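You operate a simulated robot arm through the tools that you are given. There is no shell and no other tool.

You run a simulated robot arm. Do the job below in one go: nothing can be reset, and whatever is moved stays where it is left.

JOB
Pump the dose on its cover into the grey bearing unit.
Fine: zero the counter first; turn its nipple to the coupler, couple before you pump, spill none; uncouple and put the unit back.

Only the result counts: the job must be done as asked and must still hold three seconds after the hand-in. Knocking over, shifting, dropping, spilling or breaking anything else fails it. Lids that push on must go on centred and level and be pressed home; caps that screw on are set level and turned clockwise until they are tight.

ROBOT AND FRAMES
A 6-joint arm with a two-finger parallel gripper, fixed in place. Base frame: the origin is on the floor under the middle of its stand, x ahead of it, y to its left, z up; the work surface is at about z = 86. Units: cm, degrees, N and s.
With the tool pointing down near the work surface it reaches from about 24 to 64 cm from the base axis. Its first joint turns from -66.0 to 66.0 degrees. Payload 2.7 kg.
Tool frame: the origin (TCP) lies between the finger pads and is the grasp point; the fingertips stand 2.3 cm ahead of it; z points along the fingers, y is the line along which they close. Largest opening 9.4 cm; finger width 3.8, thickness 1; the body of the gripper, 5.4 by 9.6 cm, starts 3.9 cm behind the TCP.
Orientation is that of the tool frame in the base frame, as a unit quaternion [x, y, z, w]. With the fingers straight down and closing along the base's y, the tool's x points along the base's -x, its y along +y and its z along -z.

CONTROLS
- The arm moves only by the tool apply_moves. Its argument "moves" is a list of rows, each a list of 7 numbers: the gripper command, from -1 (shut) to 1 (fully open), values between in proportion, then the shift along the base's x, y, z in cm, then the turn, a rotation vector about the base's x, y, z in degrees. In form: [[jaw, tx, ty, tz, wx, wy, wz], ...]. A call has 1 to 20 rows; each row shifts and turns the commanded pose from where the row before left it. A row lasts 0.2 s, in which the tool goes at most 5 cm and 8.6 degrees; a call with a longer step from one row to the next is refused whole, and so is a gripper value outside its range. Where a pose cannot be reached the arm comes as near as it can. A force on the tool above 90 N (or 10 N above the force at the start of the call, whichever is more), or a blocked arm, ends the call early, and 0.2 s more pass. Each finger travels about 4.5 cm/s and halts on what it meets, pressing with about 22 N; the grip force reading is that of the motor and also rises with nothing between the fingers. The clock runs only during rows and for 0.2 s after the last one: add rows that do not move to give the fingers time. It gives the time, the measured TCP pose, the force on the tool (base axes), the opening and the grip force at its end, in the units of the frame above (readings bear some noise), with the torque about the TCP (base axes, N m) and any sound that the robot's microphone picked up.
- Cameras (640 x 400 px; columns grow to the right, rows downward): "scene" is fixed at [7.22, -42.36, 142.52]; the picture's right is [0.84, -0.54, 0.00], its down [-0.20, -0.31, -0.93] and it looks along [0.50, 0.78, -0.37] (base axes); focal length 308 px, centre (320, 200). "wrist" rides on the gripper at [8.6, 1.6, -7.4] in the tool frame; the picture's right is [-0.18, 0.98, 0.00], its down [-0.58, -0.11, -0.81] and it looks along [-0.79, -0.15, 0.59] (tool axes); focal length 243 px, centre (320, 200). There is no depth. A picture from a camera that has moved, and an enlarged one, comes with that camera's place and axes in the base frame and with its lens.
- capture(camera): a new picture of that camera. No time passes.
- close_up(camera, box): a new picture of the part [left, top, right, bottom] of that camera's present view, enlarged. No time passes.
- sign_off(): hands the job in; it is judged then, once.

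Places have to be worked out from the pictures, the camera data and where the tool is seen. Open the gripper and draw the arm clear of the work before you hand the job in, unless the task says otherwise.

The tools are called after "Emit:" by a JSON object that holds its "op" and its "data". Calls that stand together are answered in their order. apply_moves: Moves the arm, as the interface text tells. Its arguments: {"type":"object","properties":{"moves":{"type":"array"}},"required":["moves"]} The other tools are called the same way: capture (camera) takes a picture; close_up (camera, box) takes an enlarged picture of a part of a camera's view; sign_off () hands the job in.

At the start:

```text
t: 0.0
tool_pos: [34.34, 4.64, 128.29]
tcp_rot: [0.0, 1.0, 0.0, -0.001]
ft_force: [0.6, 0.1, -0.4]
torque: [0.0, -0.01, 0.0]
gripper_width: 9.41
gripper_force: 0.0
```

scene: 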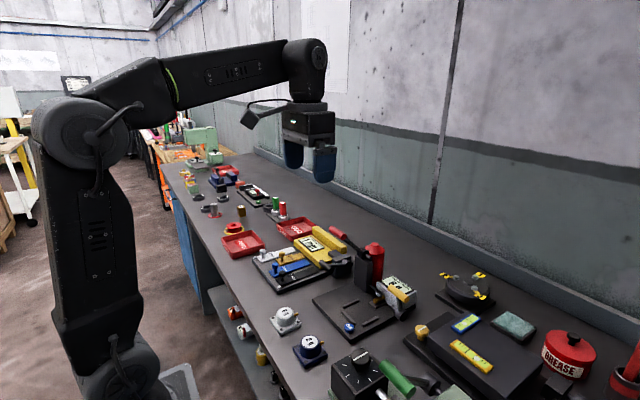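
wrist: 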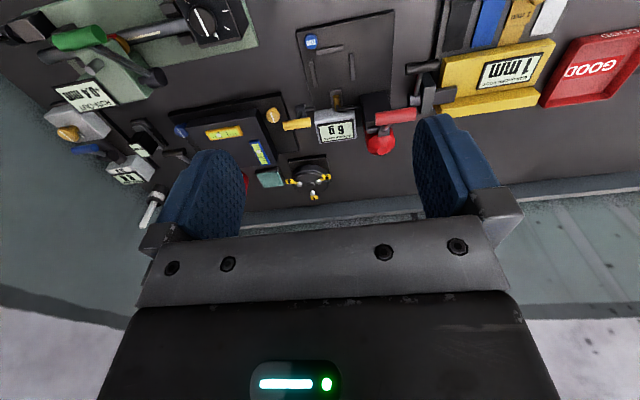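

The scene shows a crowded bench with a grease station (red pump, counter display, black plate) and two bearing units (grey and dark blue). I'll take enlarged pictures to read the details.

Emit:
{"op": "close_up", "data": {"camera": "scene", "box": [240, 280, 400, 380]}}

Emit:
{"op": "close_up", "data": {"camera": "scene", "box": [300, 220, 460, 320]}}

Emit:
{"op": "close_up", "data": {"camera": "scene", "box": [400, 260, 640, 400]}}

Emit:
{"op": "close_up", "data": {"camera": "wrist", "box": [230, 0, 450, 210]}}

```text
4.00 times, centred on (320, 330) of scene
camera zoom: at [7.22, -42.36, 142.52], right [0.84, -0.54, 0.0], down [-0.2, -0.31, -0.93], along [0.5, 0.78, -0.37], focal length 1231 px, centre (320, -320)
```

zoom: 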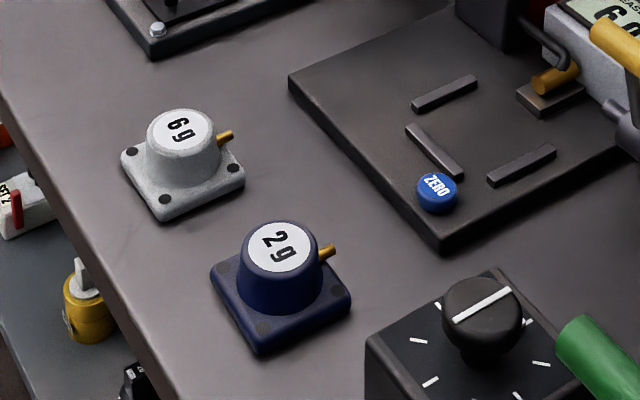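

```text
4.00 times, centred on (380, 270) of scene
camera zoom: at [7.22, -42.36, 142.52], right [0.84, -0.54, 0.0], down [-0.2, -0.31, -0.93], along [0.5, 0.78, -0.37], focal length 1231 px, centre (80, -80)
```

zoom: 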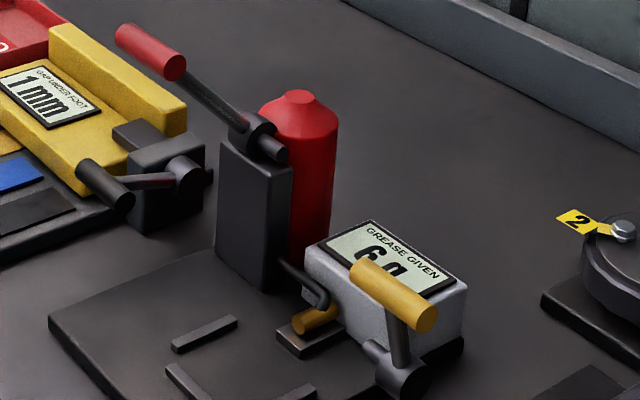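

```text
2.67 times, centred on (520, 330) of scene
camera zoom: at [7.22, -42.36, 142.52], right [0.84, -0.54, 0.0], down [-0.2, -0.31, -0.93], along [0.5, 0.78, -0.37], focal length 821 px, centre (-213, -147)
```

zoom: 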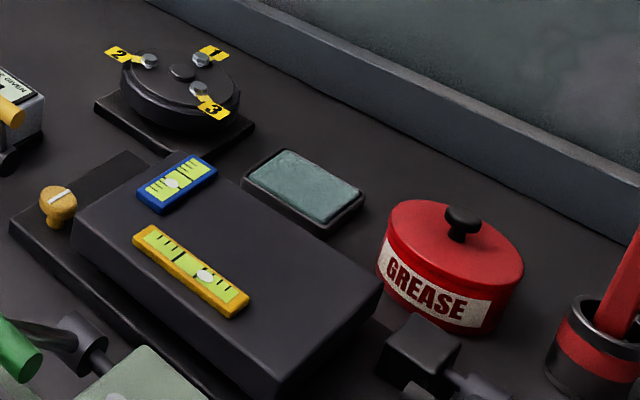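

```text
1.90 times, centred on (340, 105) of wrist
camera zoom: at [25.66, 6.37, 135.75], right [0.18, 0.98, 0.0], down [0.58, -0.11, 0.81], along [0.79, -0.15, -0.59], focal length 462 px, centre (282, 381)
```

zoom: 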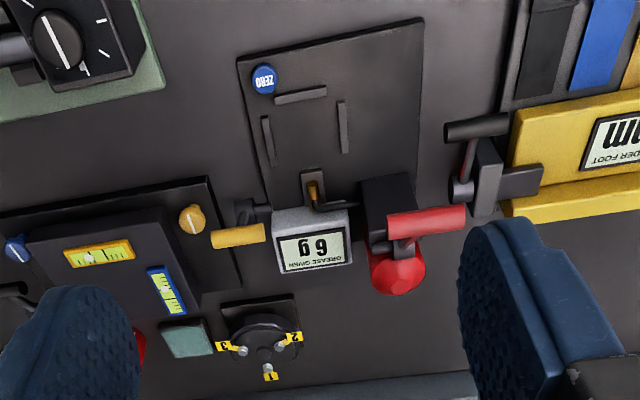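

I'll look more closely at the grey unit's cover and the station's coupler and levers from the scene camera.

Emit:
{"op": "close_up", "data": {"camera": "scene", "box": [266, 300, 306, 340]}}

Emit:
{"op": "close_up", "data": {"camera": "scene", "box": [360, 260, 430, 330]}}

Emit:
{"op": "close_up", "data": {"camera": "wrist", "box": [290, 10, 450, 160]}}

```text
10.00 times, centred on (286, 320) of scene
camera zoom: at [7.22, -42.36, 142.52], right [0.84, -0.54, 0.0], down [-0.2, -0.31, -0.93], along [0.5, 0.78, -0.37], focal length 3078 px, centre (660, -1000)
```

zoom: 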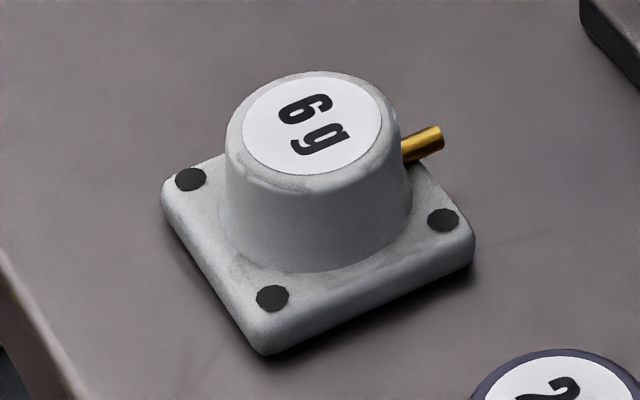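

```text
5.71 times, centred on (395, 295) of scene
camera zoom: at [7.22, -42.36, 142.52], right [0.84, -0.54, 0.0], down [-0.2, -0.31, -0.93], along [0.5, 0.78, -0.37], focal length 1759 px, centre (-109, -343)
```

zoom: 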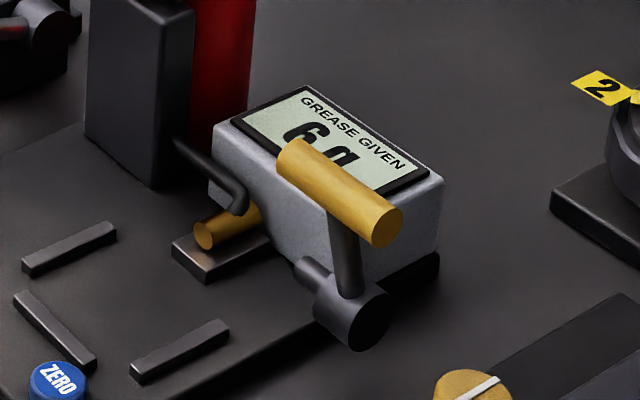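

```text
2.67 times, centred on (370, 85) of wrist
camera zoom: at [25.66, 6.37, 135.75], right [0.18, 0.98, 0.0], down [0.58, -0.11, 0.81], along [0.79, -0.15, -0.59], focal length 647 px, centre (187, 507)
```

zoom: 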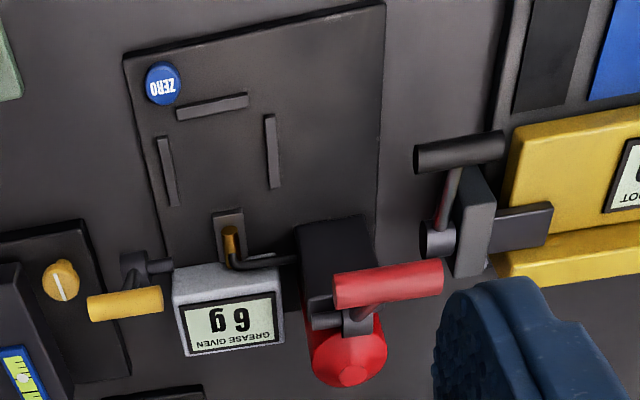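

The cover dose looks like 6 or 9; I need a closer view. I'll move the hand above the grey unit (judged to be near x 31.7, y 11) at about z 108 to look with the wrist camera.

Emit:
{"op": "apply_moves", "data": {"moves": [[1, -1.06, 1.28, -4.06, 0, 0, 0], [1, -1.06, 1.28, -4.06, 0, 0, 0], [1, -1.06, 1.28, -4.06, 0, 0, 0], [1, -1.06, 1.28, -4.06, 0, 0, 0], [1, -1.06, 1.28, -4.06, 0, 0, 0], [1, 0, 0, 0, 0, 0, 0]]}}

Emit:
{"op": "capture", "data": {"camera": "wrist"}}

Emit:
{"op": "capture", "data": {"camera": "scene"}}

```text
t: 1.4
tool_pos: [29.07, 11.15, 107.93]
tcp_rot: [0.0, 1.0, 0.0, -0.001]
ft_force: [-0.8, 0.2, 0.2]
torque: [0.01, -0.06, 0.01]
gripper_width: 9.41
gripper_force: 0.1
```

```text
taken
camera wrist: at [20.29, 12.89, 115.37], right [0.18, 0.98, 0.0], down [0.58, -0.11, 0.81], along [0.79, -0.15, -0.59], focal length 243 px, centre (320, 200)
```

wrist: 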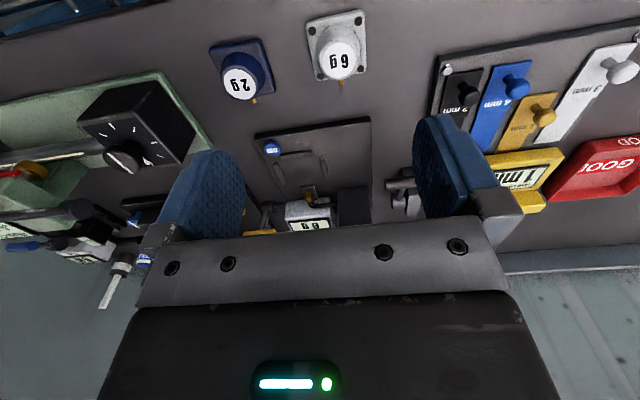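

```text
taken
```

scene: 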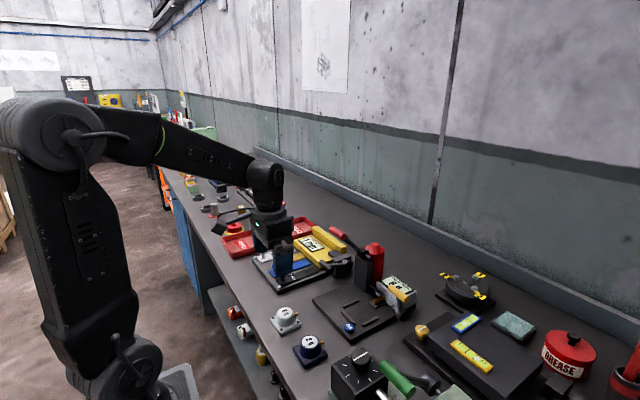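

The grey and navy units both appear in the wrist view; I'll enlarge it to read the labels and locate things.

Emit:
{"op": "close_up", "data": {"camera": "wrist", "box": [200, 0, 400, 125]}}

Emit:
{"op": "close_up", "data": {"camera": "wrist", "box": [240, 110, 400, 240]}}

Emit:
{"op": "close_up", "data": {"camera": "wrist", "box": [300, 5, 380, 95]}}

```text
3.20 times, centred on (300, 62) of wrist
camera zoom: at [20.29, 12.89, 115.37], right [0.18, 0.98, 0.0], down [0.58, -0.11, 0.81], along [0.79, -0.15, -0.59], focal length 776 px, centre (384, 640)
```

zoom: 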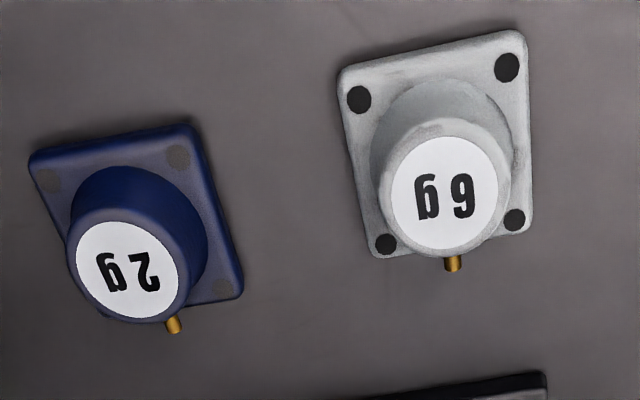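

```text
3.08 times, centred on (320, 175) of wrist
camera zoom: at [20.29, 12.89, 115.37], right [0.18, 0.98, 0.0], down [0.58, -0.11, 0.81], along [0.79, -0.15, -0.59], focal length 746 px, centre (320, 277)
```

zoom: 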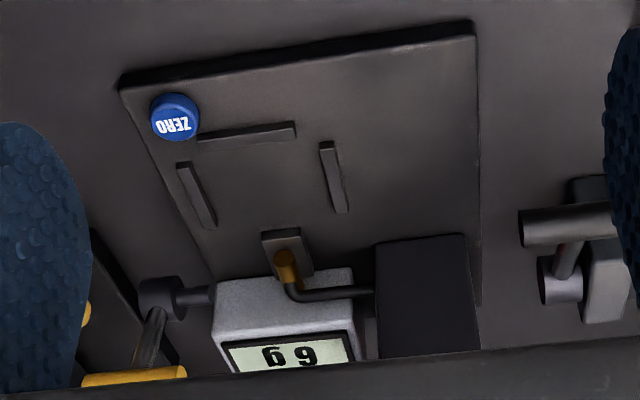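

```text
4.44 times, centred on (340, 50) of wrist
camera zoom: at [20.29, 12.89, 115.37], right [0.18, 0.98, 0.0], down [0.58, -0.11, 0.81], along [0.79, -0.15, -0.59], focal length 1078 px, centre (231, 867)
```

zoom: 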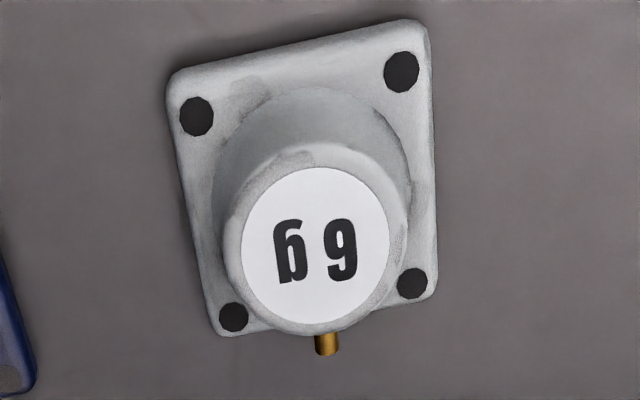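

The grey unit's cover reads 6 g (upside down in this view), its base is roughly axis-aligned with centre near (31.5, 12.8), and its nipple points to +x. The counter still shows an old 6 g, so I move over the station for a closer look at the ZERO button, nest and levers.

Emit:
{"op": "apply_moves", "data": {"moves": [[-1, 2.23, -1.79, -1.98, 0, 0, 0], [-1, 2.23, -1.79, -1.98, 0, 0, 0], [-1, 2.23, -1.79, -1.98, 0, 0, 0], [-1, 2.23, -1.79, -1.98, 0, 0, 0], [-1, 0, 0, 0, 0, 0, 0], [-1, 0, 0, 0, 0, 0, 0]]}}

Emit:
{"op": "capture", "data": {"camera": "wrist"}}

Emit:
{"op": "close_up", "data": {"camera": "scene", "box": [280, 200, 440, 350]}}

```text
t: 2.8
tool_pos: [38.01, 3.96, 100.05]
tcp_rot: [0.0, 1.0, 0.0, 0.001]
ft_force: [-0.6, -0.1, 0.4]
torque: [0.02, 0.03, 0.0]
gripper_width: 0.01
gripper_force: 22.1
```

```text
taken
camera wrist: at [29.26, 5.59, 107.45], right [0.18, 0.98, 0.0], down [0.58, -0.11, 0.81], along [0.79, -0.15, -0.59], focal length 243 px, centre (320, 200)
```

wrist: 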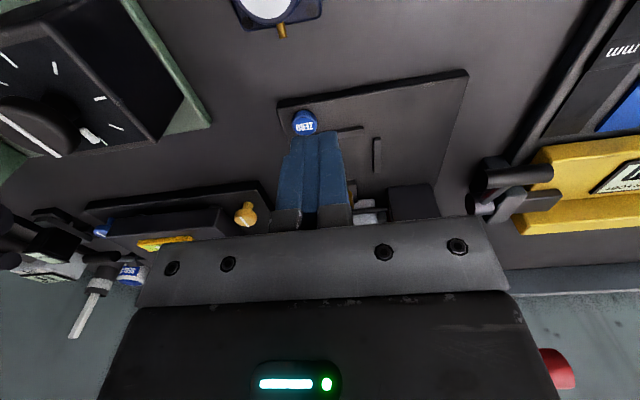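

```text
2.67 times, centred on (360, 275) of scene
camera zoom: at [7.22, -42.36, 142.52], right [0.84, -0.54, 0.0], down [-0.2, -0.31, -0.93], along [0.5, 0.78, -0.37], focal length 821 px, centre (213, 0)
```

zoom: 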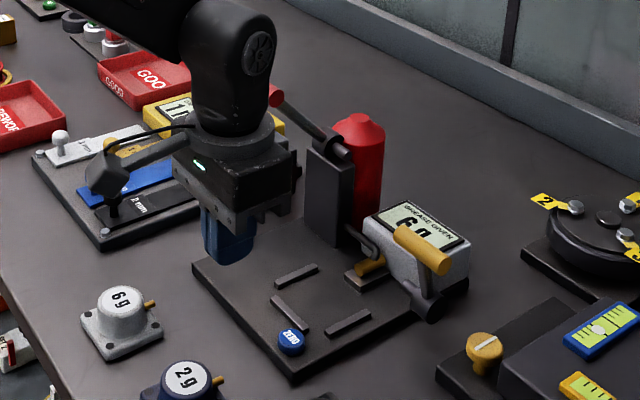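

The ZERO button sits at about (42.95, 1.57) with its top near z 88.0. I move the closed fingertips over it and come down to just above it.

Emit:
{"op": "apply_moves", "data": {"moves": [[-1, 1.6, -0.82, -2.6, 0, 0, 0], [-1, 1.6, -0.82, -2.6, 0, 0, 0], [-1, 1.5, -0.82, -2.6, 0, 0, 0], [-1, 0, 0, -0.75, 0, 0, 0], [-1, 0, 0, -0.5, 0, 0, 0], [-1, 0, 0, 0, 0, 0, 0]]}}

Emit:
{"op": "capture", "data": {"camera": "wrist"}}

Emit:
{"op": "close_up", "data": {"camera": "scene", "box": [310, 280, 410, 350]}}

```text
t: 4.2
tool_pos: [42.66, 1.52, 91.03]
tcp_rot: [0.0, 1.0, 0.0, -0.001]
ft_force: [-0.6, 0.0, 0.3]
torque: [-0.02, -0.01, 0.0]
gripper_width: 0.0
gripper_force: 22.3
```

```text
taken
camera wrist: at [33.91, 3.16, 98.46], right [0.18, 0.98, 0.0], down [0.58, -0.11, 0.81], along [0.79, -0.15, -0.59], focal length 243 px, centre (320, 200)
```

wrist: 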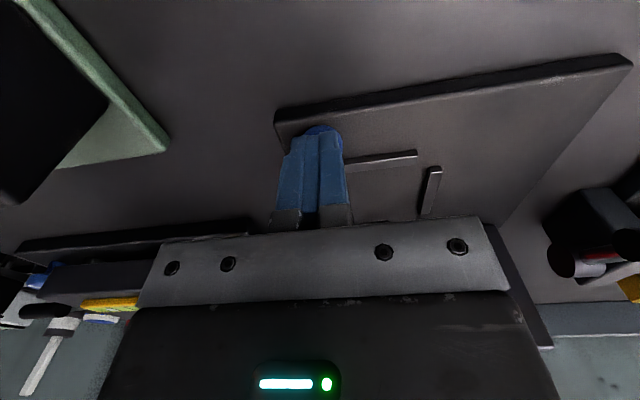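

```text
5.71 times, centred on (360, 315) of scene
camera zoom: at [7.22, -42.36, 142.52], right [0.84, -0.54, 0.0], down [-0.2, -0.31, -0.93], along [0.5, 0.78, -0.37], focal length 1759 px, centre (91, -457)
```

zoom: 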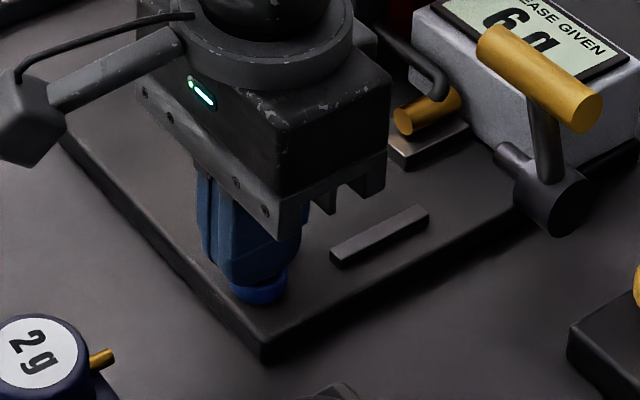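

The closed tips are right over the button, still about 0.5–0.7 cm above it. I descend in small steps to press it.

Emit:
{"op": "apply_moves", "data": {"moves": [[-1, 0, 0, -0.2, 0, 0, 0], [-1, 0, 0, -0.2, 0, 0, 0], [-1, 0, 0, -0.2, 0, 0, 0], [-1, 0, 0, -0.15, 0, 0, 0]]}}

Emit:
{"op": "close_up", "data": {"camera": "scene", "box": [310, 270, 430, 350]}}

```text
t: 5.2
tool_pos: [42.74, 1.49, 90.24]
tcp_rot: [0.0, 1.0, 0.0, 0.001]
ft_force: [-2.4, -0.8, 3.9]
torque: [-0.03, 0.01, 0.02]
gripper_width: 0.0
gripper_force: 21.3
heard: click
```

```text
5.00 times, centred on (370, 310) of scene
camera zoom: at [7.21, -42.36, 142.52], right [0.84, -0.54, 0.0], down [-0.2, -0.31, -0.93], along [0.5, 0.78, -0.37], focal length 1539 px, centre (70, -350)
```

zoom: 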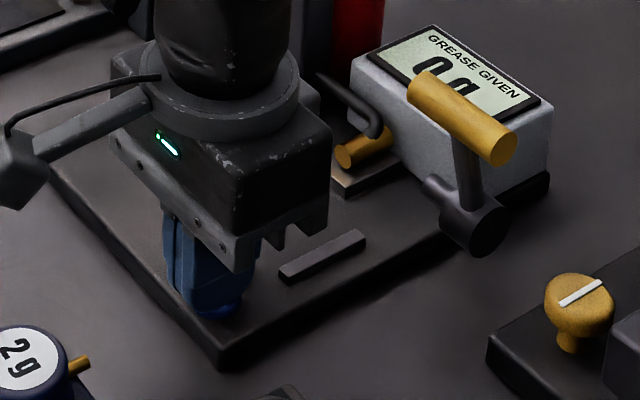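

A click was heard and the counter now reads 0 g. I lift off, open the gripper and go over the grey unit, hovering at about z 98 to check alignment.

Emit:
{"op": "apply_moves", "data": {"moves": [[-1, 0, 0, 1.5, 0, 0, 0], [-1, 0, 0, 4, 0, 0, 0], [0, 0, 0, 2.3, 0, 0, 0], [1, -2.8, 2.83, 0, 0, 0, 0], [1, -2.8, 2.83, 0, 0, 0, 0], [1, -2.8, 2.83, 0, 0, 0, 0], [1, -2.7, 2.82, 0, 0, 0, 0], [1, 0, 0, 0, 0, 0, 0], [1, 0, 0, 0, 0, 0, 0]]}}

Emit:
{"op": "capture", "data": {"camera": "wrist"}}

Emit:
{"op": "close_up", "data": {"camera": "scene", "box": [240, 240, 400, 360]}}

```text
t: 7.2
tool_pos: [31.49, 12.84, 98.1]
tcp_rot: [-0.001, 1.0, 0.0, 0.0]
ft_force: [0.3, -0.4, -0.7]
torque: [-0.02, 0.02, 0.02]
gripper_width: 9.41
gripper_force: 0.0
```

```text
taken
camera wrist: at [22.82, 14.48, 105.55], right [0.18, 0.98, 0.0], down [0.58, -0.11, 0.81], along [0.79, -0.15, -0.59], focal length 243 px, centre (320, 200)
```

wrist: 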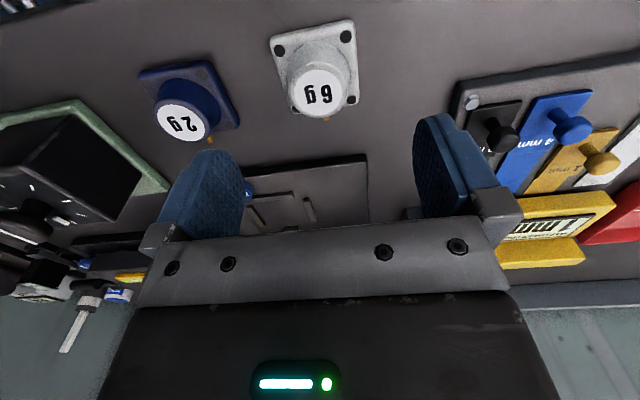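

```text
3.33 times, centred on (320, 300) of scene
camera zoom: at [7.22, -42.35, 142.52], right [0.84, -0.54, 0.0], down [-0.2, -0.31, -0.93], along [0.5, 0.78, -0.37], focal length 1026 px, centre (320, -133)
```

zoom: 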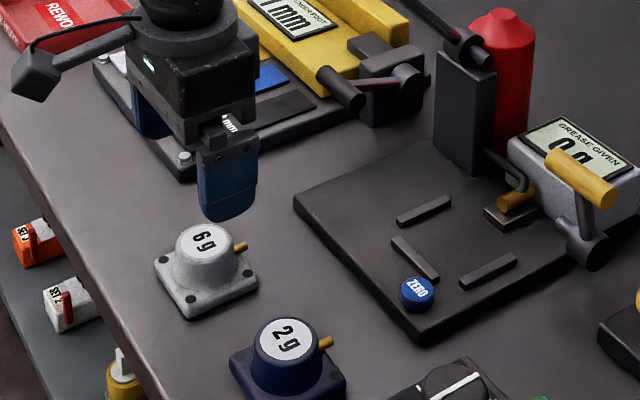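

The unit appears directly below the fingers. I zoom in to check its yaw and centre before descending.

Emit:
{"op": "close_up", "data": {"camera": "wrist", "box": [250, 10, 380, 140]}}

Emit:
{"op": "close_up", "data": {"camera": "wrist", "box": [230, 140, 400, 240]}}

```text
3.08 times, centred on (315, 75) of wrist
camera zoom: at [22.82, 14.48, 105.55], right [0.18, 0.98, 0.0], down [0.58, -0.11, 0.81], along [0.79, -0.15, -0.59], focal length 746 px, centre (335, 585)
```

zoom: 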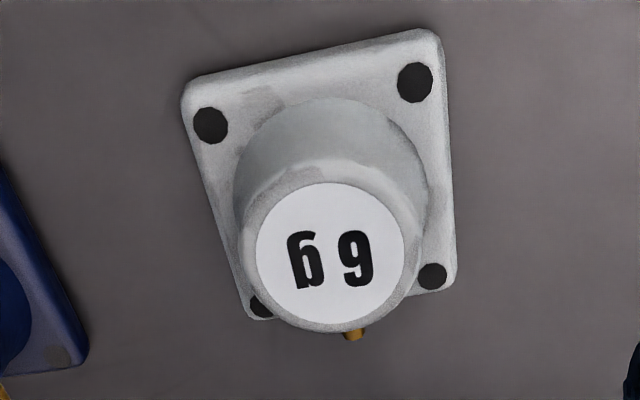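

```text
3.76 times, centred on (315, 190) of wrist
camera zoom: at [22.82, 14.48, 105.55], right [0.18, 0.98, 0.0], down [0.58, -0.11, 0.81], along [0.79, -0.15, -0.59], focal length 913 px, centre (339, 238)
```

zoom: 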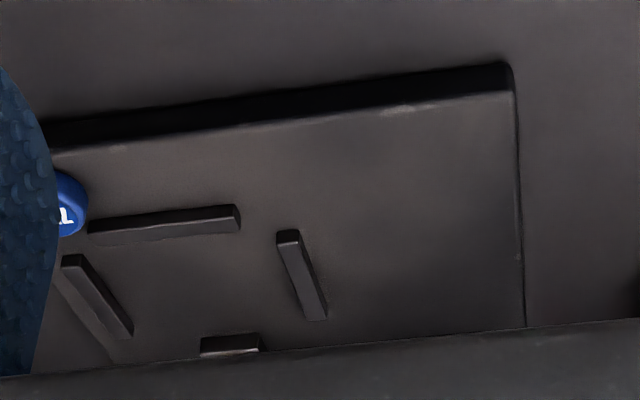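

The unit's base is axis-aligned within about a degree, centred near (31.7, 12.8), nipple facing +x. I descend with open fingers so the tips stop just above its base plate.

Emit:
{"op": "apply_moves", "data": {"moves": [[1, 0.14, 0.05, -3, 0, 0, 0], [1, 0, 0, -3, 0, 0, 0], [1, 0, 0, -1.3, 0, 0, 0], [1, 0, 0, -0.6, 0, 0, 0], [1, 0, 0, -0.25, 0, 0, 0], [1, 0, 0, 0, 0, 0, 0]]}}

Emit:
{"op": "capture", "data": {"camera": "wrist"}}

Emit:
{"op": "close_up", "data": {"camera": "scene", "box": [246, 270, 326, 340]}}

```text
t: 8.6
tool_pos: [31.79, 12.98, 89.94]
tcp_rot: [0.0, 1.0, -0.001, 0.0]
ft_force: [-0.4, -0.5, -0.5]
torque: [-0.01, -0.05, -0.02]
gripper_width: 9.38
gripper_force: 0.0
```

```text
taken
camera wrist: at [23.02, 14.53, 97.37], right [0.18, 0.98, 0.0], down [0.58, -0.11, 0.81], along [0.79, -0.15, -0.59], focal length 243 px, centre (320, 200)
```

wrist: 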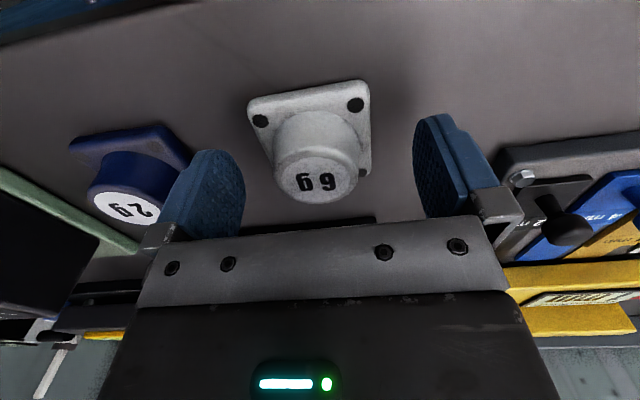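

```text
5.71 times, centred on (286, 305) of scene
camera zoom: at [7.22, -42.36, 142.52], right [0.84, -0.54, 0.0], down [-0.2, -0.31, -0.93], along [0.5, 0.78, -0.37], focal length 1759 px, centre (514, -400)
```

zoom: 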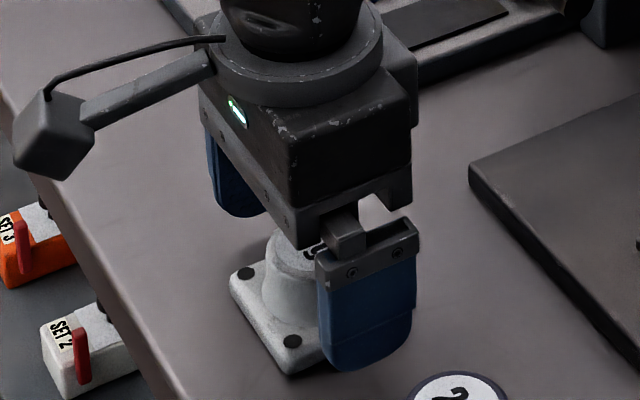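

The cover sits centred between the pads at TCP height. I close the gripper on it.

Emit:
{"op": "apply_moves", "data": {"moves": [[-1, 0, 0, 0, 0, 0, 0], [-1, 0, 0, 0, 0, 0, 0], [-1, 0, 0, 0, 0, 0, 0], [-1, 0, 0, 0, 0, 0, 0], [-1, 0, 0, 0, 0, 0, 0], [-1, 0, 0, 0, 0, 0, 0]]}}

Emit:
{"op": "capture", "data": {"camera": "wrist"}}

Emit:
{"op": "close_up", "data": {"camera": "scene", "box": [246, 270, 326, 340]}}

```text
t: 10.0
tool_pos: [31.85, 12.8, 90.01]
tcp_rot: [0.0, 1.0, 0.0, 0.0]
ft_force: [-0.7, -0.5, 0.3]
torque: [-0.01, 0.01, -0.02]
gripper_width: 4.61
gripper_force: 22.1
```

```text
taken
camera wrist: at [23.02, 14.53, 97.39], right [0.18, 0.98, 0.0], down [0.58, -0.11, 0.81], along [0.79, -0.15, -0.59], focal length 243 px, centre (320, 200)
```

wrist: 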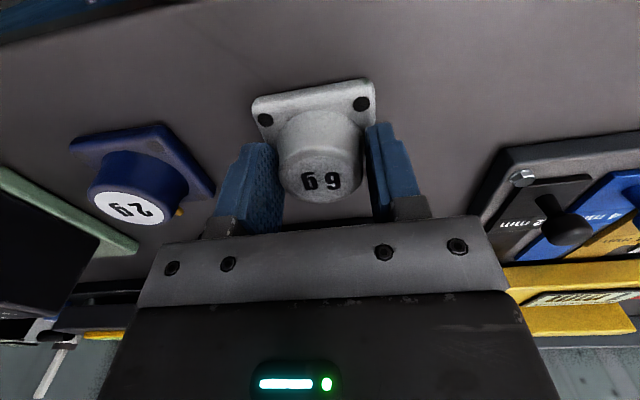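

```text
5.71 times, centred on (286, 305) of scene
camera zoom: at [7.22, -42.36, 142.52], right [0.84, -0.54, 0.0], down [-0.2, -0.31, -0.93], along [0.5, 0.78, -0.37], focal length 1759 px, centre (514, -400)
```

zoom: 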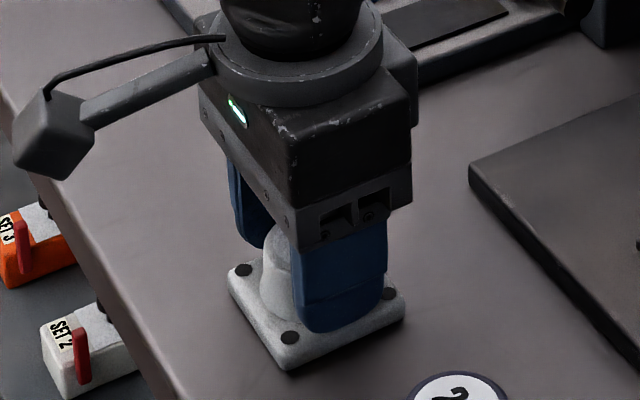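

The grip closed at 4.61 cm; the unit slid about 0.2 cm to +y while centring (I'll account for that on return). I lift it straight up and check.

Emit:
{"op": "apply_moves", "data": {"moves": [[-1, 0, 0, 0.5, 0, 0, 0], [-1, 0, 0, 1.5, 0, 0, 0], [-1, 0, 0, 2.5, 0, 0, 0], [-1, 0, 0, 2.5, 0, 0, 0], [-1, 0, 0, 0, 0, 0, 0]]}}

Emit:
{"op": "capture", "data": {"camera": "wrist"}}

Emit:
{"op": "close_up", "data": {"camera": "scene", "box": [240, 220, 440, 345]}}

```text
t: 11.2
tool_pos: [31.77, 13.0, 96.87]
tcp_rot: [0.0, 1.0, 0.001, 0.0]
ft_force: [0.3, 0.2, 0.8]
torque: [0.02, -0.01, -0.02]
gripper_width: 0.0
gripper_force: 21.6
```

```text
taken
camera wrist: at [23.03, 14.54, 104.39], right [0.18, 0.98, 0.0], down [0.58, -0.11, 0.81], along [0.79, -0.15, -0.59], focal length 243 px, centre (320, 200)
```

wrist: 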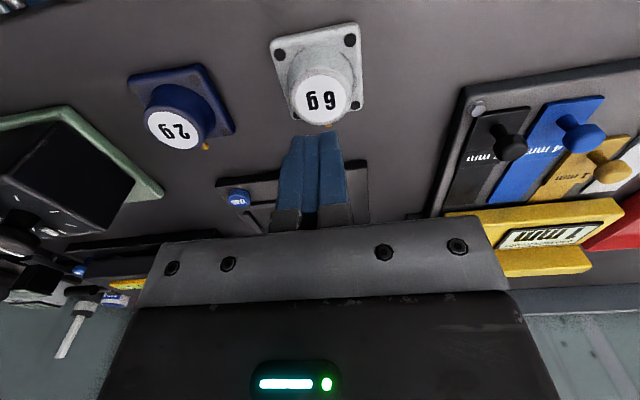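

```text
3.20 times, centred on (340, 282) of scene
camera zoom: at [7.22, -42.36, 142.52], right [0.84, -0.54, 0.0], down [-0.2, -0.31, -0.93], along [0.5, 0.78, -0.37], focal length 985 px, centre (256, -64)
```

zoom: 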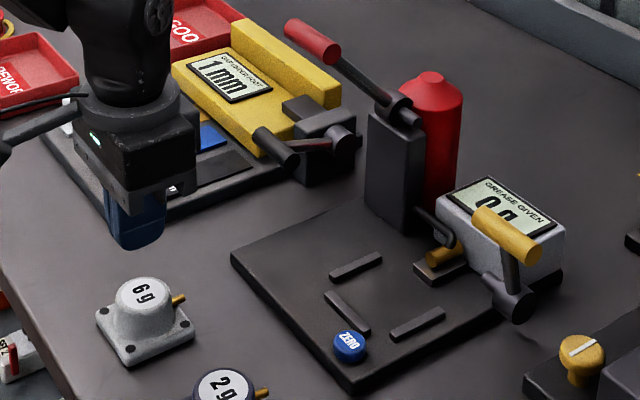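

The fingers slipped up off the tapered boss; the unit is still standing where it was, barely shifted. I reopen, go down lower so the pads take the wider part of the boss, and check before closing.

Emit:
{"op": "apply_moves", "data": {"moves": [[1, 0, 0, 0, 0, 0, 0], [1, 0, 0, 0, 0, 0, 0], [1, 0, 0, 0, 0, 0, 0], [1, 0, 0, 0, 0, 0, 0], [1, 0, 0, 0, 0, 0, 0], [1, 0, 0.1, -2.5, 0, 0, 0], [1, 0, 0, -2.5, 0, 0, 0], [1, 0, 0, -1.5, 0, 0, 0], [1, 0, 0, -0.7, 0, 0, 0], [1, 0, 0, -0.2, 0, 0, 0], [1, 0, 0, 0, 0, 0, 0]]}}

Emit:
{"op": "capture", "data": {"camera": "wrist"}}

Emit:
{"op": "close_up", "data": {"camera": "scene", "box": [256, 290, 316, 340]}}

```text
t: 13.6
tool_pos: [31.95, 13.08, 89.49]
tcp_rot: [0.001, 1.0, 0.0, 0.0]
ft_force: [0.6, 1.0, -0.2]
torque: [0.0, 0.04, 0.03]
gripper_width: 9.43
gripper_force: 0.1
```

```text
taken
camera wrist: at [23.01, 14.64, 97.0], right [0.18, 0.98, 0.0], down [0.58, -0.11, 0.81], along [0.79, -0.15, -0.59], focal length 243 px, centre (320, 200)
```

wrist: 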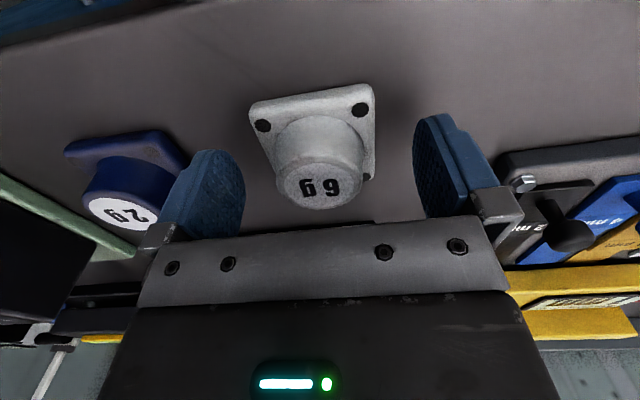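

```text
8.00 times, centred on (286, 315) of scene
camera zoom: at [7.22, -42.36, 142.52], right [0.84, -0.54, 0.0], down [-0.2, -0.31, -0.93], along [0.5, 0.78, -0.37], focal length 2462 px, centre (592, -720)
```

zoom: 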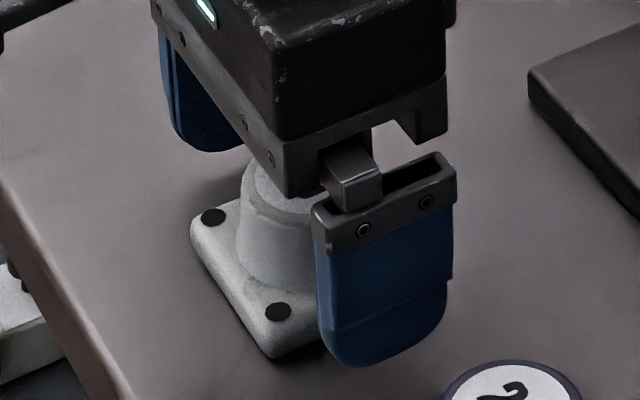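

The tips are now slightly above the level of the base plate top. I close and lift very slowly to test the hold.

Emit:
{"op": "apply_moves", "data": {"moves": [[-1, 0, 0, 0, 0, 0, 0], [-1, 0, 0, 0, 0, 0, 0], [-1, 0, 0, 0, 0, 0, 0], [-1, 0, 0, 0, 0, 0, 0], [-1, 0, 0, 0, 0, 0, 0], [-1, 0, 0, 0, 0, 0, 0]]}}

Emit:
{"op": "capture", "data": {"camera": "wrist"}}

Emit:
{"op": "close_up", "data": {"camera": "scene", "box": [256, 290, 316, 340]}}

```text
t: 15.0
tool_pos: [31.83, 12.92, 89.62]
tcp_rot: [0.0, 1.0, 0.0, -0.001]
ft_force: [0.2, -1.3, -0.2]
torque: [-0.12, 0.03, 0.01]
gripper_width: 5.99
gripper_force: 21.9
```

```text
taken
camera wrist: at [23.01, 14.63, 97.01], right [0.18, 0.98, 0.0], down [0.58, -0.11, 0.81], along [0.79, -0.15, -0.59], focal length 243 px, centre (320, 200)
```

wrist: 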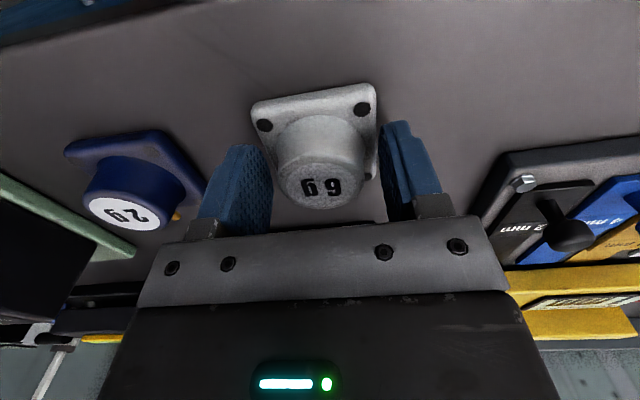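

```text
8.00 times, centred on (286, 315) of scene
camera zoom: at [7.22, -42.36, 142.52], right [0.84, -0.54, 0.0], down [-0.2, -0.31, -0.93], along [0.5, 0.78, -0.37], focal length 2462 px, centre (592, -720)
```

zoom: 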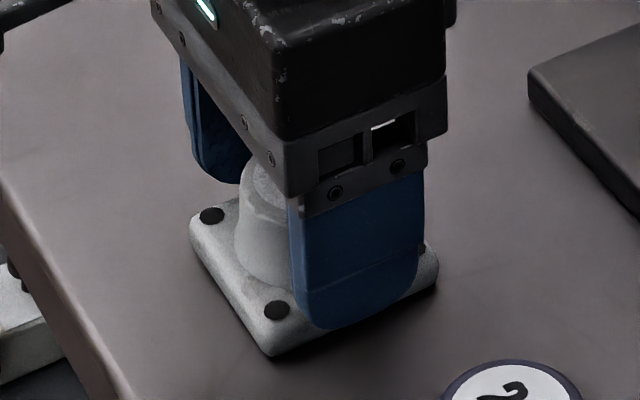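

The pads met the base plate's sides (5.99 cm), so its top is near z 87.4 and I can grip the plate itself instead of the tapered boss. Before that I measure how tall the nest fences are, since the fingers have to open above them.

Emit:
{"op": "close_up", "data": {"camera": "scene", "box": [335, 285, 405, 335]}}

Emit:
{"op": "close_up", "data": {"camera": "scene", "box": [375, 275, 425, 325]}}

```text
8.00 times, centred on (370, 310) of scene
camera zoom: at [7.22, -42.36, 142.52], right [0.84, -0.54, 0.0], down [-0.2, -0.31, -0.93], along [0.5, 0.78, -0.37], focal length 2462 px, centre (-80, -680)
```

zoom: 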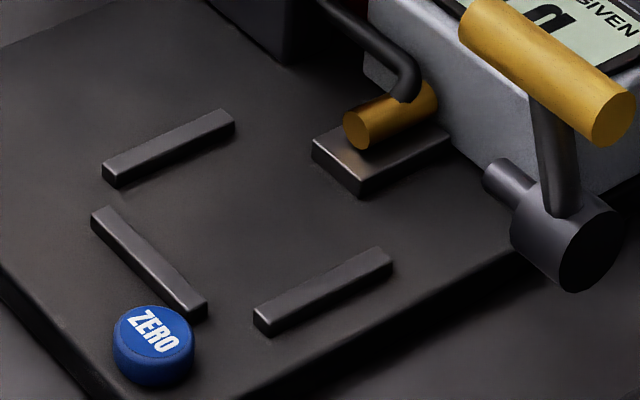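

```text
8.00 times, centred on (400, 300) of scene
camera zoom: at [7.22, -42.36, 142.52], right [0.84, -0.54, 0.0], down [-0.2, -0.31, -0.93], along [0.5, 0.78, -0.37], focal length 2462 px, centre (-320, -600)
```

zoom: 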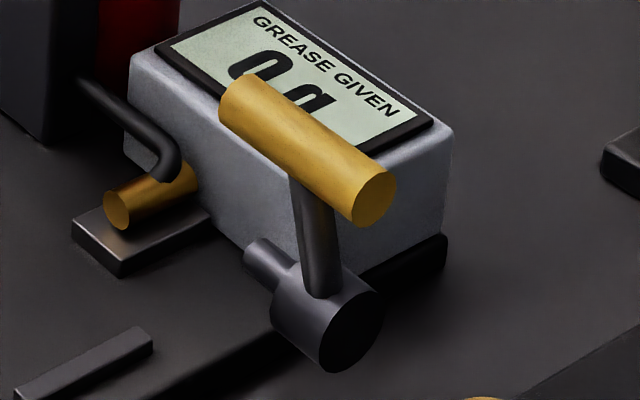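

The fences stand roughly 0.7 cm above the station plate, so a 0.5 cm bite on the unit's base plate will still let the fingers open above them. I reopen slightly, go down 0.33 cm and re-grip the plate sides, then lift slowly.

Emit:
{"op": "apply_moves", "data": {"moves": [[0.5, 0, 0, 0, 0, 0, 0], [0.5, 0, 0, 0, 0, 0, 0], [0.5, 0, 0, -0.33, 0, 0, 0], [0.5, 0, 0, 0, 0, 0, 0], [-1, 0, 0, 0, 0, 0, 0], [-1, 0, 0, 0, 0, 0, 0], [-1, 0, 0, 0, 0, 0, 0], [-1, 0, 0, 0, 0, 0, 0]]}}

Emit:
{"op": "apply_moves", "data": {"moves": [[-1, 0, 0, 0.15, 0, 0, 0], [-1, 0, 0, 0.2, 0, 0, 0], [-1, 0, 0, 0.3, 0, 0, 0], [-1, 0, 0, 0.35, 0, 0, 0], [-1, 0, 0, 0, 0, 0, 0]]}}

Emit:
{"op": "capture", "data": {"camera": "wrist"}}

Emit:
{"op": "close_up", "data": {"camera": "scene", "box": [256, 290, 316, 340]}}

```text
t: 16.8
tool_pos: [31.78, 12.89, 89.14]
tcp_rot: [0.0, 1.0, 0.0, 0.0]
ft_force: [0.5, -0.6, 0.0]
torque: [0.02, -0.05, 0.0]
gripper_width: 5.97
gripper_force: 21.9
```

```text
t: 18.0
tool_pos: [31.71, 12.96, 90.18]
tcp_rot: [0.001, 1.0, -0.001, 0.0]
ft_force: [0.0, 0.2, -4.7]
torque: [-0.02, -0.01, 0.01]
gripper_width: 5.99
gripper_force: 22.2
```

```text
taken
camera wrist: at [23.03, 14.61, 97.7], right [0.18, 0.98, 0.0], down [0.58, -0.11, 0.81], along [0.79, -0.15, -0.59], focal length 243 px, centre (320, 200)
```

wrist: 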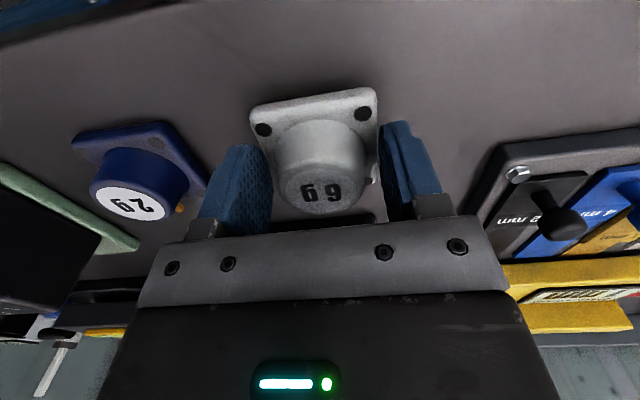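

```text
8.00 times, centred on (286, 315) of scene
camera zoom: at [7.22, -42.35, 142.52], right [0.84, -0.54, 0.0], down [-0.2, -0.31, -0.93], along [0.5, 0.78, -0.37], focal length 2462 px, centre (592, -720)
```

zoom: 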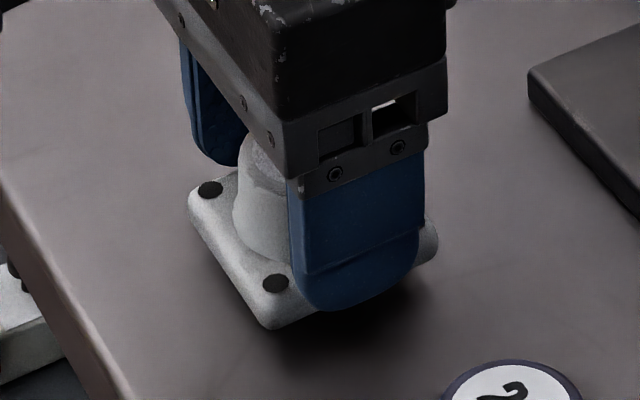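

The unit is lifted firmly by its base plate (about 4.7 N). I raise it to carry height and move it over to hover above the nest, keeping clear of the red handle.

Emit:
{"op": "apply_moves", "data": {"moves": [[-1, 0, 0, 1.5, 0, 0, 0], [-1, 0, 0, 2.5, 0, 0, 0], [-1, 0, 0, 2.8, 0, 0, 0], [-1, 2, -1, 0, 0, 0, 0], [-1, 2.4, -1.2, 0, 0, 0, 0], [-1, 2.4, -1.2, 0, 0, 0, 0], [-1, 2.4, -1.2, 0, 0, 0, 0], [-1, 2.4, -1.2, 0, 0, 0, 0], [-1, 2.4, -1.2, 0, 0, 0, 0], [-1, 2, -1, 0, 0, 0, 0], [-1, 0.7, -0.2, 0, 0, 0, 0], [-1, 0, 0, 0, 0, 0, 0]]}}

Emit:
{"op": "capture", "data": {"camera": "wrist"}}

Emit:
{"op": "close_up", "data": {"camera": "scene", "box": [300, 190, 460, 340]}}

```text
t: 20.6
tool_pos: [48.54, 4.73, 97.01]
tcp_rot: [0.001, 1.0, 0.0, 0.0]
ft_force: [-1.9, -2.3, -7.0]
torque: [0.17, -0.12, 0.07]
gripper_width: 5.95
gripper_force: 22.1
```

```text
taken
camera wrist: at [39.79, 6.4, 104.49], right [0.18, 0.98, 0.0], down [0.58, -0.11, 0.81], along [0.79, -0.15, -0.59], focal length 243 px, centre (320, 200)
```

wrist: 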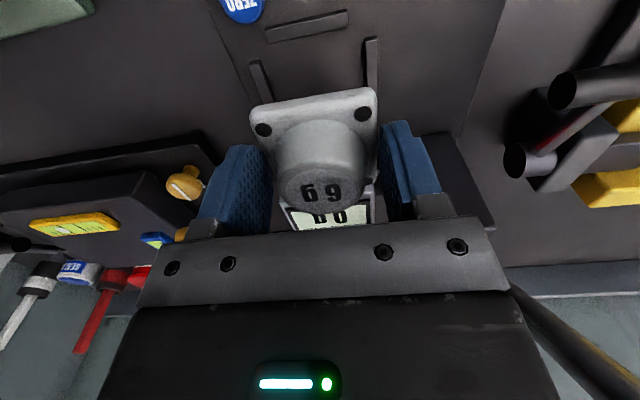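

```text
2.67 times, centred on (380, 265) of scene
camera zoom: at [7.22, -42.36, 142.51], right [0.84, -0.54, 0.0], down [-0.2, -0.31, -0.93], along [0.5, 0.78, -0.37], focal length 821 px, centre (160, 27)
```

zoom: 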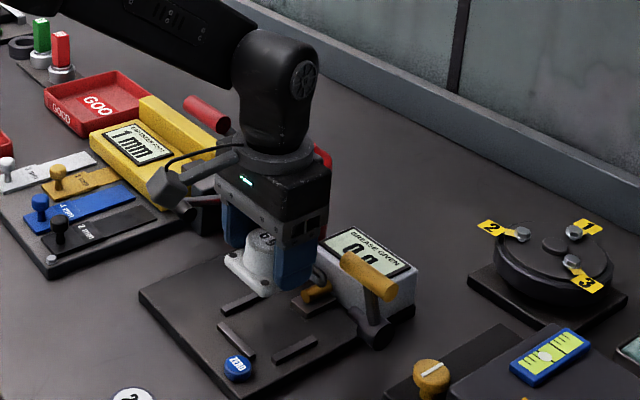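

The unit hovers over the nest; the force reading is slightly high, so I hold still one step to see whether it was just motion, and zoom in to check clearance to the pump handle.

Emit:
{"op": "apply_moves", "data": {"moves": [[-1, 0, 0, 0, 0, 0, 0], [-1, 0, 0, 0, 0, 0, 0]]}}

Emit:
{"op": "close_up", "data": {"camera": "wrist", "box": [200, 0, 440, 220]}}

Emit:
{"op": "close_up", "data": {"camera": "scene", "box": [360, 210, 420, 330]}}

Emit:
{"op": "close_up", "data": {"camera": "scene", "box": [350, 190, 450, 270]}}

```text
t: 21.2
tool_pos: [48.58, 4.72, 97.02]
tcp_rot: [0.0, 1.0, 0.0, 0.0]
ft_force: [1.4, -3.7, -6.2]
torque: [0.31, 0.11, 0.01]
gripper_width: 5.97
gripper_force: 21.6
```

```text
1.82 times, centred on (320, 110) of wrist
camera zoom: at [39.78, 6.41, 104.47], right [0.18, 0.98, 0.0], down [0.58, -0.11, 0.81], along [0.79, -0.15, -0.59], focal length 441 px, centre (320, 364)
```

zoom: 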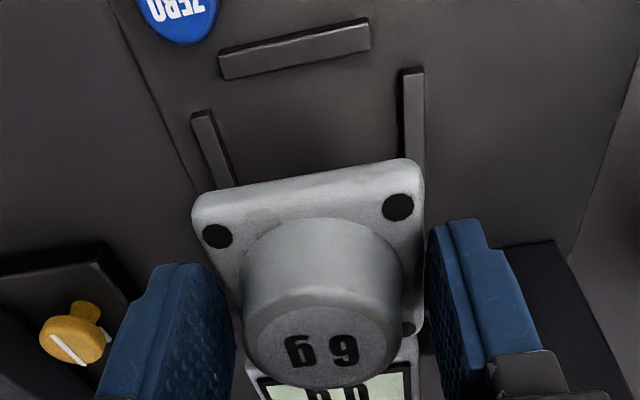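

```text
3.33 times, centred on (390, 270) of scene
camera zoom: at [7.23, -42.37, 142.51], right [0.84, -0.54, 0.0], down [-0.2, -0.31, -0.93], along [0.5, 0.78, -0.37], focal length 1026 px, centre (87, -33)
```

zoom: 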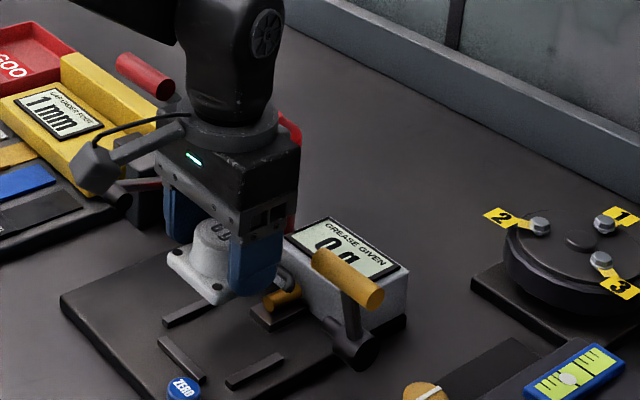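

```text
5.00 times, centred on (400, 230) of scene
camera zoom: at [7.23, -42.37, 142.51], right [0.84, -0.54, 0.0], down [-0.2, -0.31, -0.93], along [0.5, 0.78, -0.37], focal length 1539 px, centre (-80, 50)
```

zoom: 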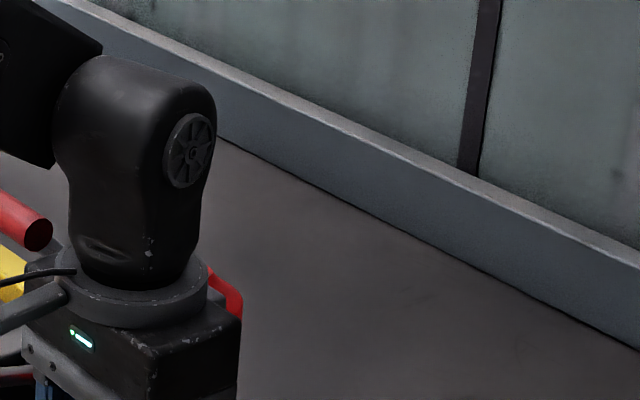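

The force pattern (−3.7 N in y with torque) indicates the gripper body's left side is touching the end of the red pump handle at z≈105; the counter still reads 0 g and the handle hasn't moved. I back off 1 cm to −y, descend below the handle, and only then come back over the nest.

Emit:
{"op": "apply_moves", "data": {"moves": [[-1, 0, -0.5, 0, 0, 0, 0], [-1, 0, -0.6, 0, 0, 0, 0], [-1, 0, 0, 0, 0, 0, 0]]}}

Emit:
{"op": "close_up", "data": {"camera": "scene", "box": [340, 200, 440, 300]}}

```text
t: 22.0
tool_pos: [48.5, 3.67, 97.19]
tcp_rot: [0.0, 1.0, 0.0, 0.0]
ft_force: [0.0, -0.2, -4.8]
torque: [-0.01, 0.03, -0.03]
gripper_width: 6.0
gripper_force: 22.1
```

```text
4.00 times, centred on (390, 250) of scene
camera zoom: at [7.22, -42.35, 142.52], right [0.84, -0.54, 0.0], down [-0.2, -0.31, -0.93], along [0.5, 0.78, -0.37], focal length 1231 px, centre (40, 0)
```

zoom: 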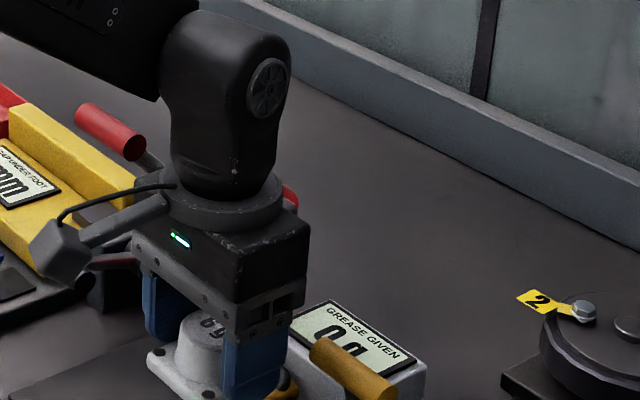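

The contact is gone (force back to the unit's weight only) and the handle is exactly where it was. I now descend 4.3 cm here and take a look before shifting back to the nest centre.

Emit:
{"op": "apply_moves", "data": {"moves": [[-1, 0, 0, -1.5, 0, 0, 0], [-1, 0, 0, -1.8, 0, 0, 0], [-1, 0, 0, -1.0, 0, 0, 0], [-1, 0, 0.5, 0, 0, 0, 0], [-1, 0, 0.5, 0, 0, 0, 0], [-1, 0, 0, 0, 0, 0, 0], [-1, 0, 0, 0, 0, 0, 0]]}}

Emit:
{"op": "capture", "data": {"camera": "wrist"}}

Emit:
{"op": "close_up", "data": {"camera": "scene", "box": [340, 240, 420, 320]}}

```text
t: 23.6
tool_pos: [48.5, 4.61, 92.65]
tcp_rot: [0.001, 1.0, 0.0, -0.001]
ft_force: [0.4, -0.2, -4.3]
torque: [0.0, 0.0, -0.02]
gripper_width: 5.96
gripper_force: 21.6
```

```text
taken
camera wrist: at [39.74, 6.19, 100.12], right [0.19, 0.98, 0.0], down [0.58, -0.11, 0.81], along [0.79, -0.15, -0.59], focal length 243 px, centre (320, 200)
```

wrist: 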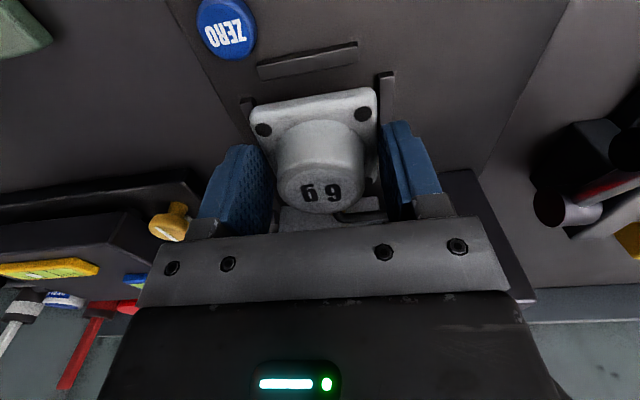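

```text
5.00 times, centred on (380, 280) of scene
camera zoom: at [7.22, -42.42, 142.5], right [0.84, -0.54, 0.0], down [-0.2, -0.31, -0.93], along [0.5, 0.78, -0.37], focal length 1539 px, centre (20, -200)
```

zoom: 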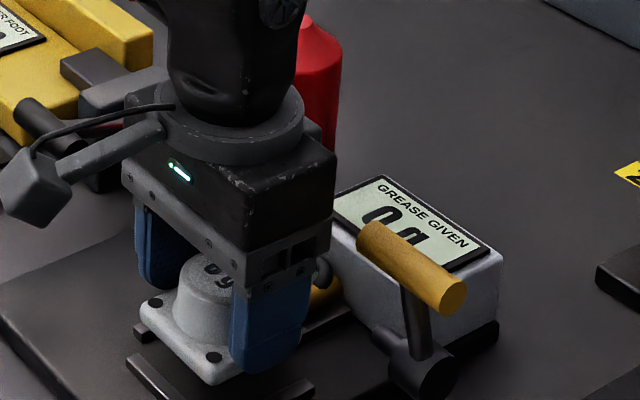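

No contact now. I zoom the wrist view to compare the unit's plate with the fences.

Emit:
{"op": "close_up", "data": {"camera": "wrist", "box": [210, 30, 420, 160]}}

Emit:
{"op": "close_up", "data": {"camera": "scene", "box": [355, 285, 415, 325]}}

```text
3.05 times, centred on (315, 95) of wrist
camera zoom: at [39.74, 6.19, 100.12], right [0.19, 0.98, 0.0], down [0.58, -0.11, 0.81], along [0.79, -0.15, -0.59], focal length 739 px, centre (335, 520)
```

zoom: 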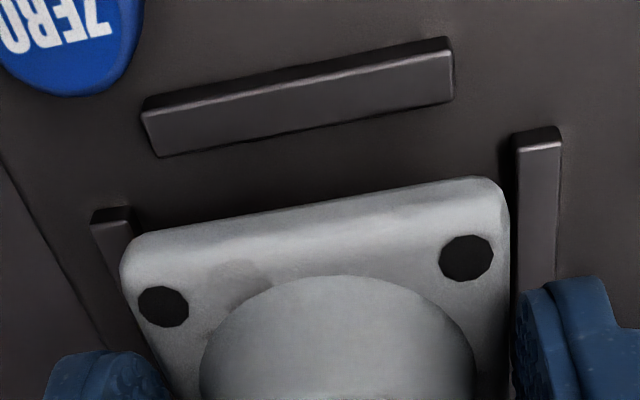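

```text
10.00 times, centred on (385, 305) of scene
camera zoom: at [7.22, -42.42, 142.5], right [0.84, -0.54, 0.0], down [-0.2, -0.31, -0.93], along [0.5, 0.78, -0.37], focal length 3078 px, centre (-330, -850)
```

zoom: 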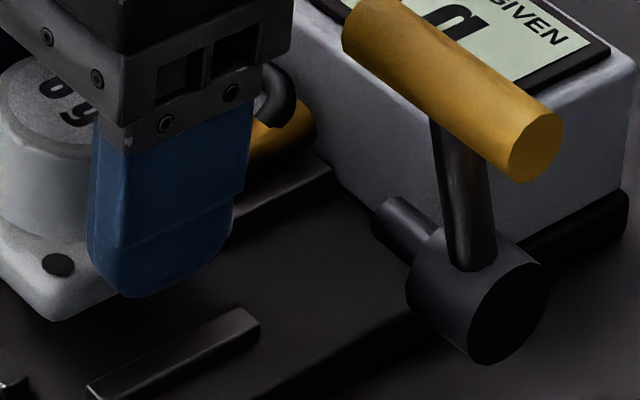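

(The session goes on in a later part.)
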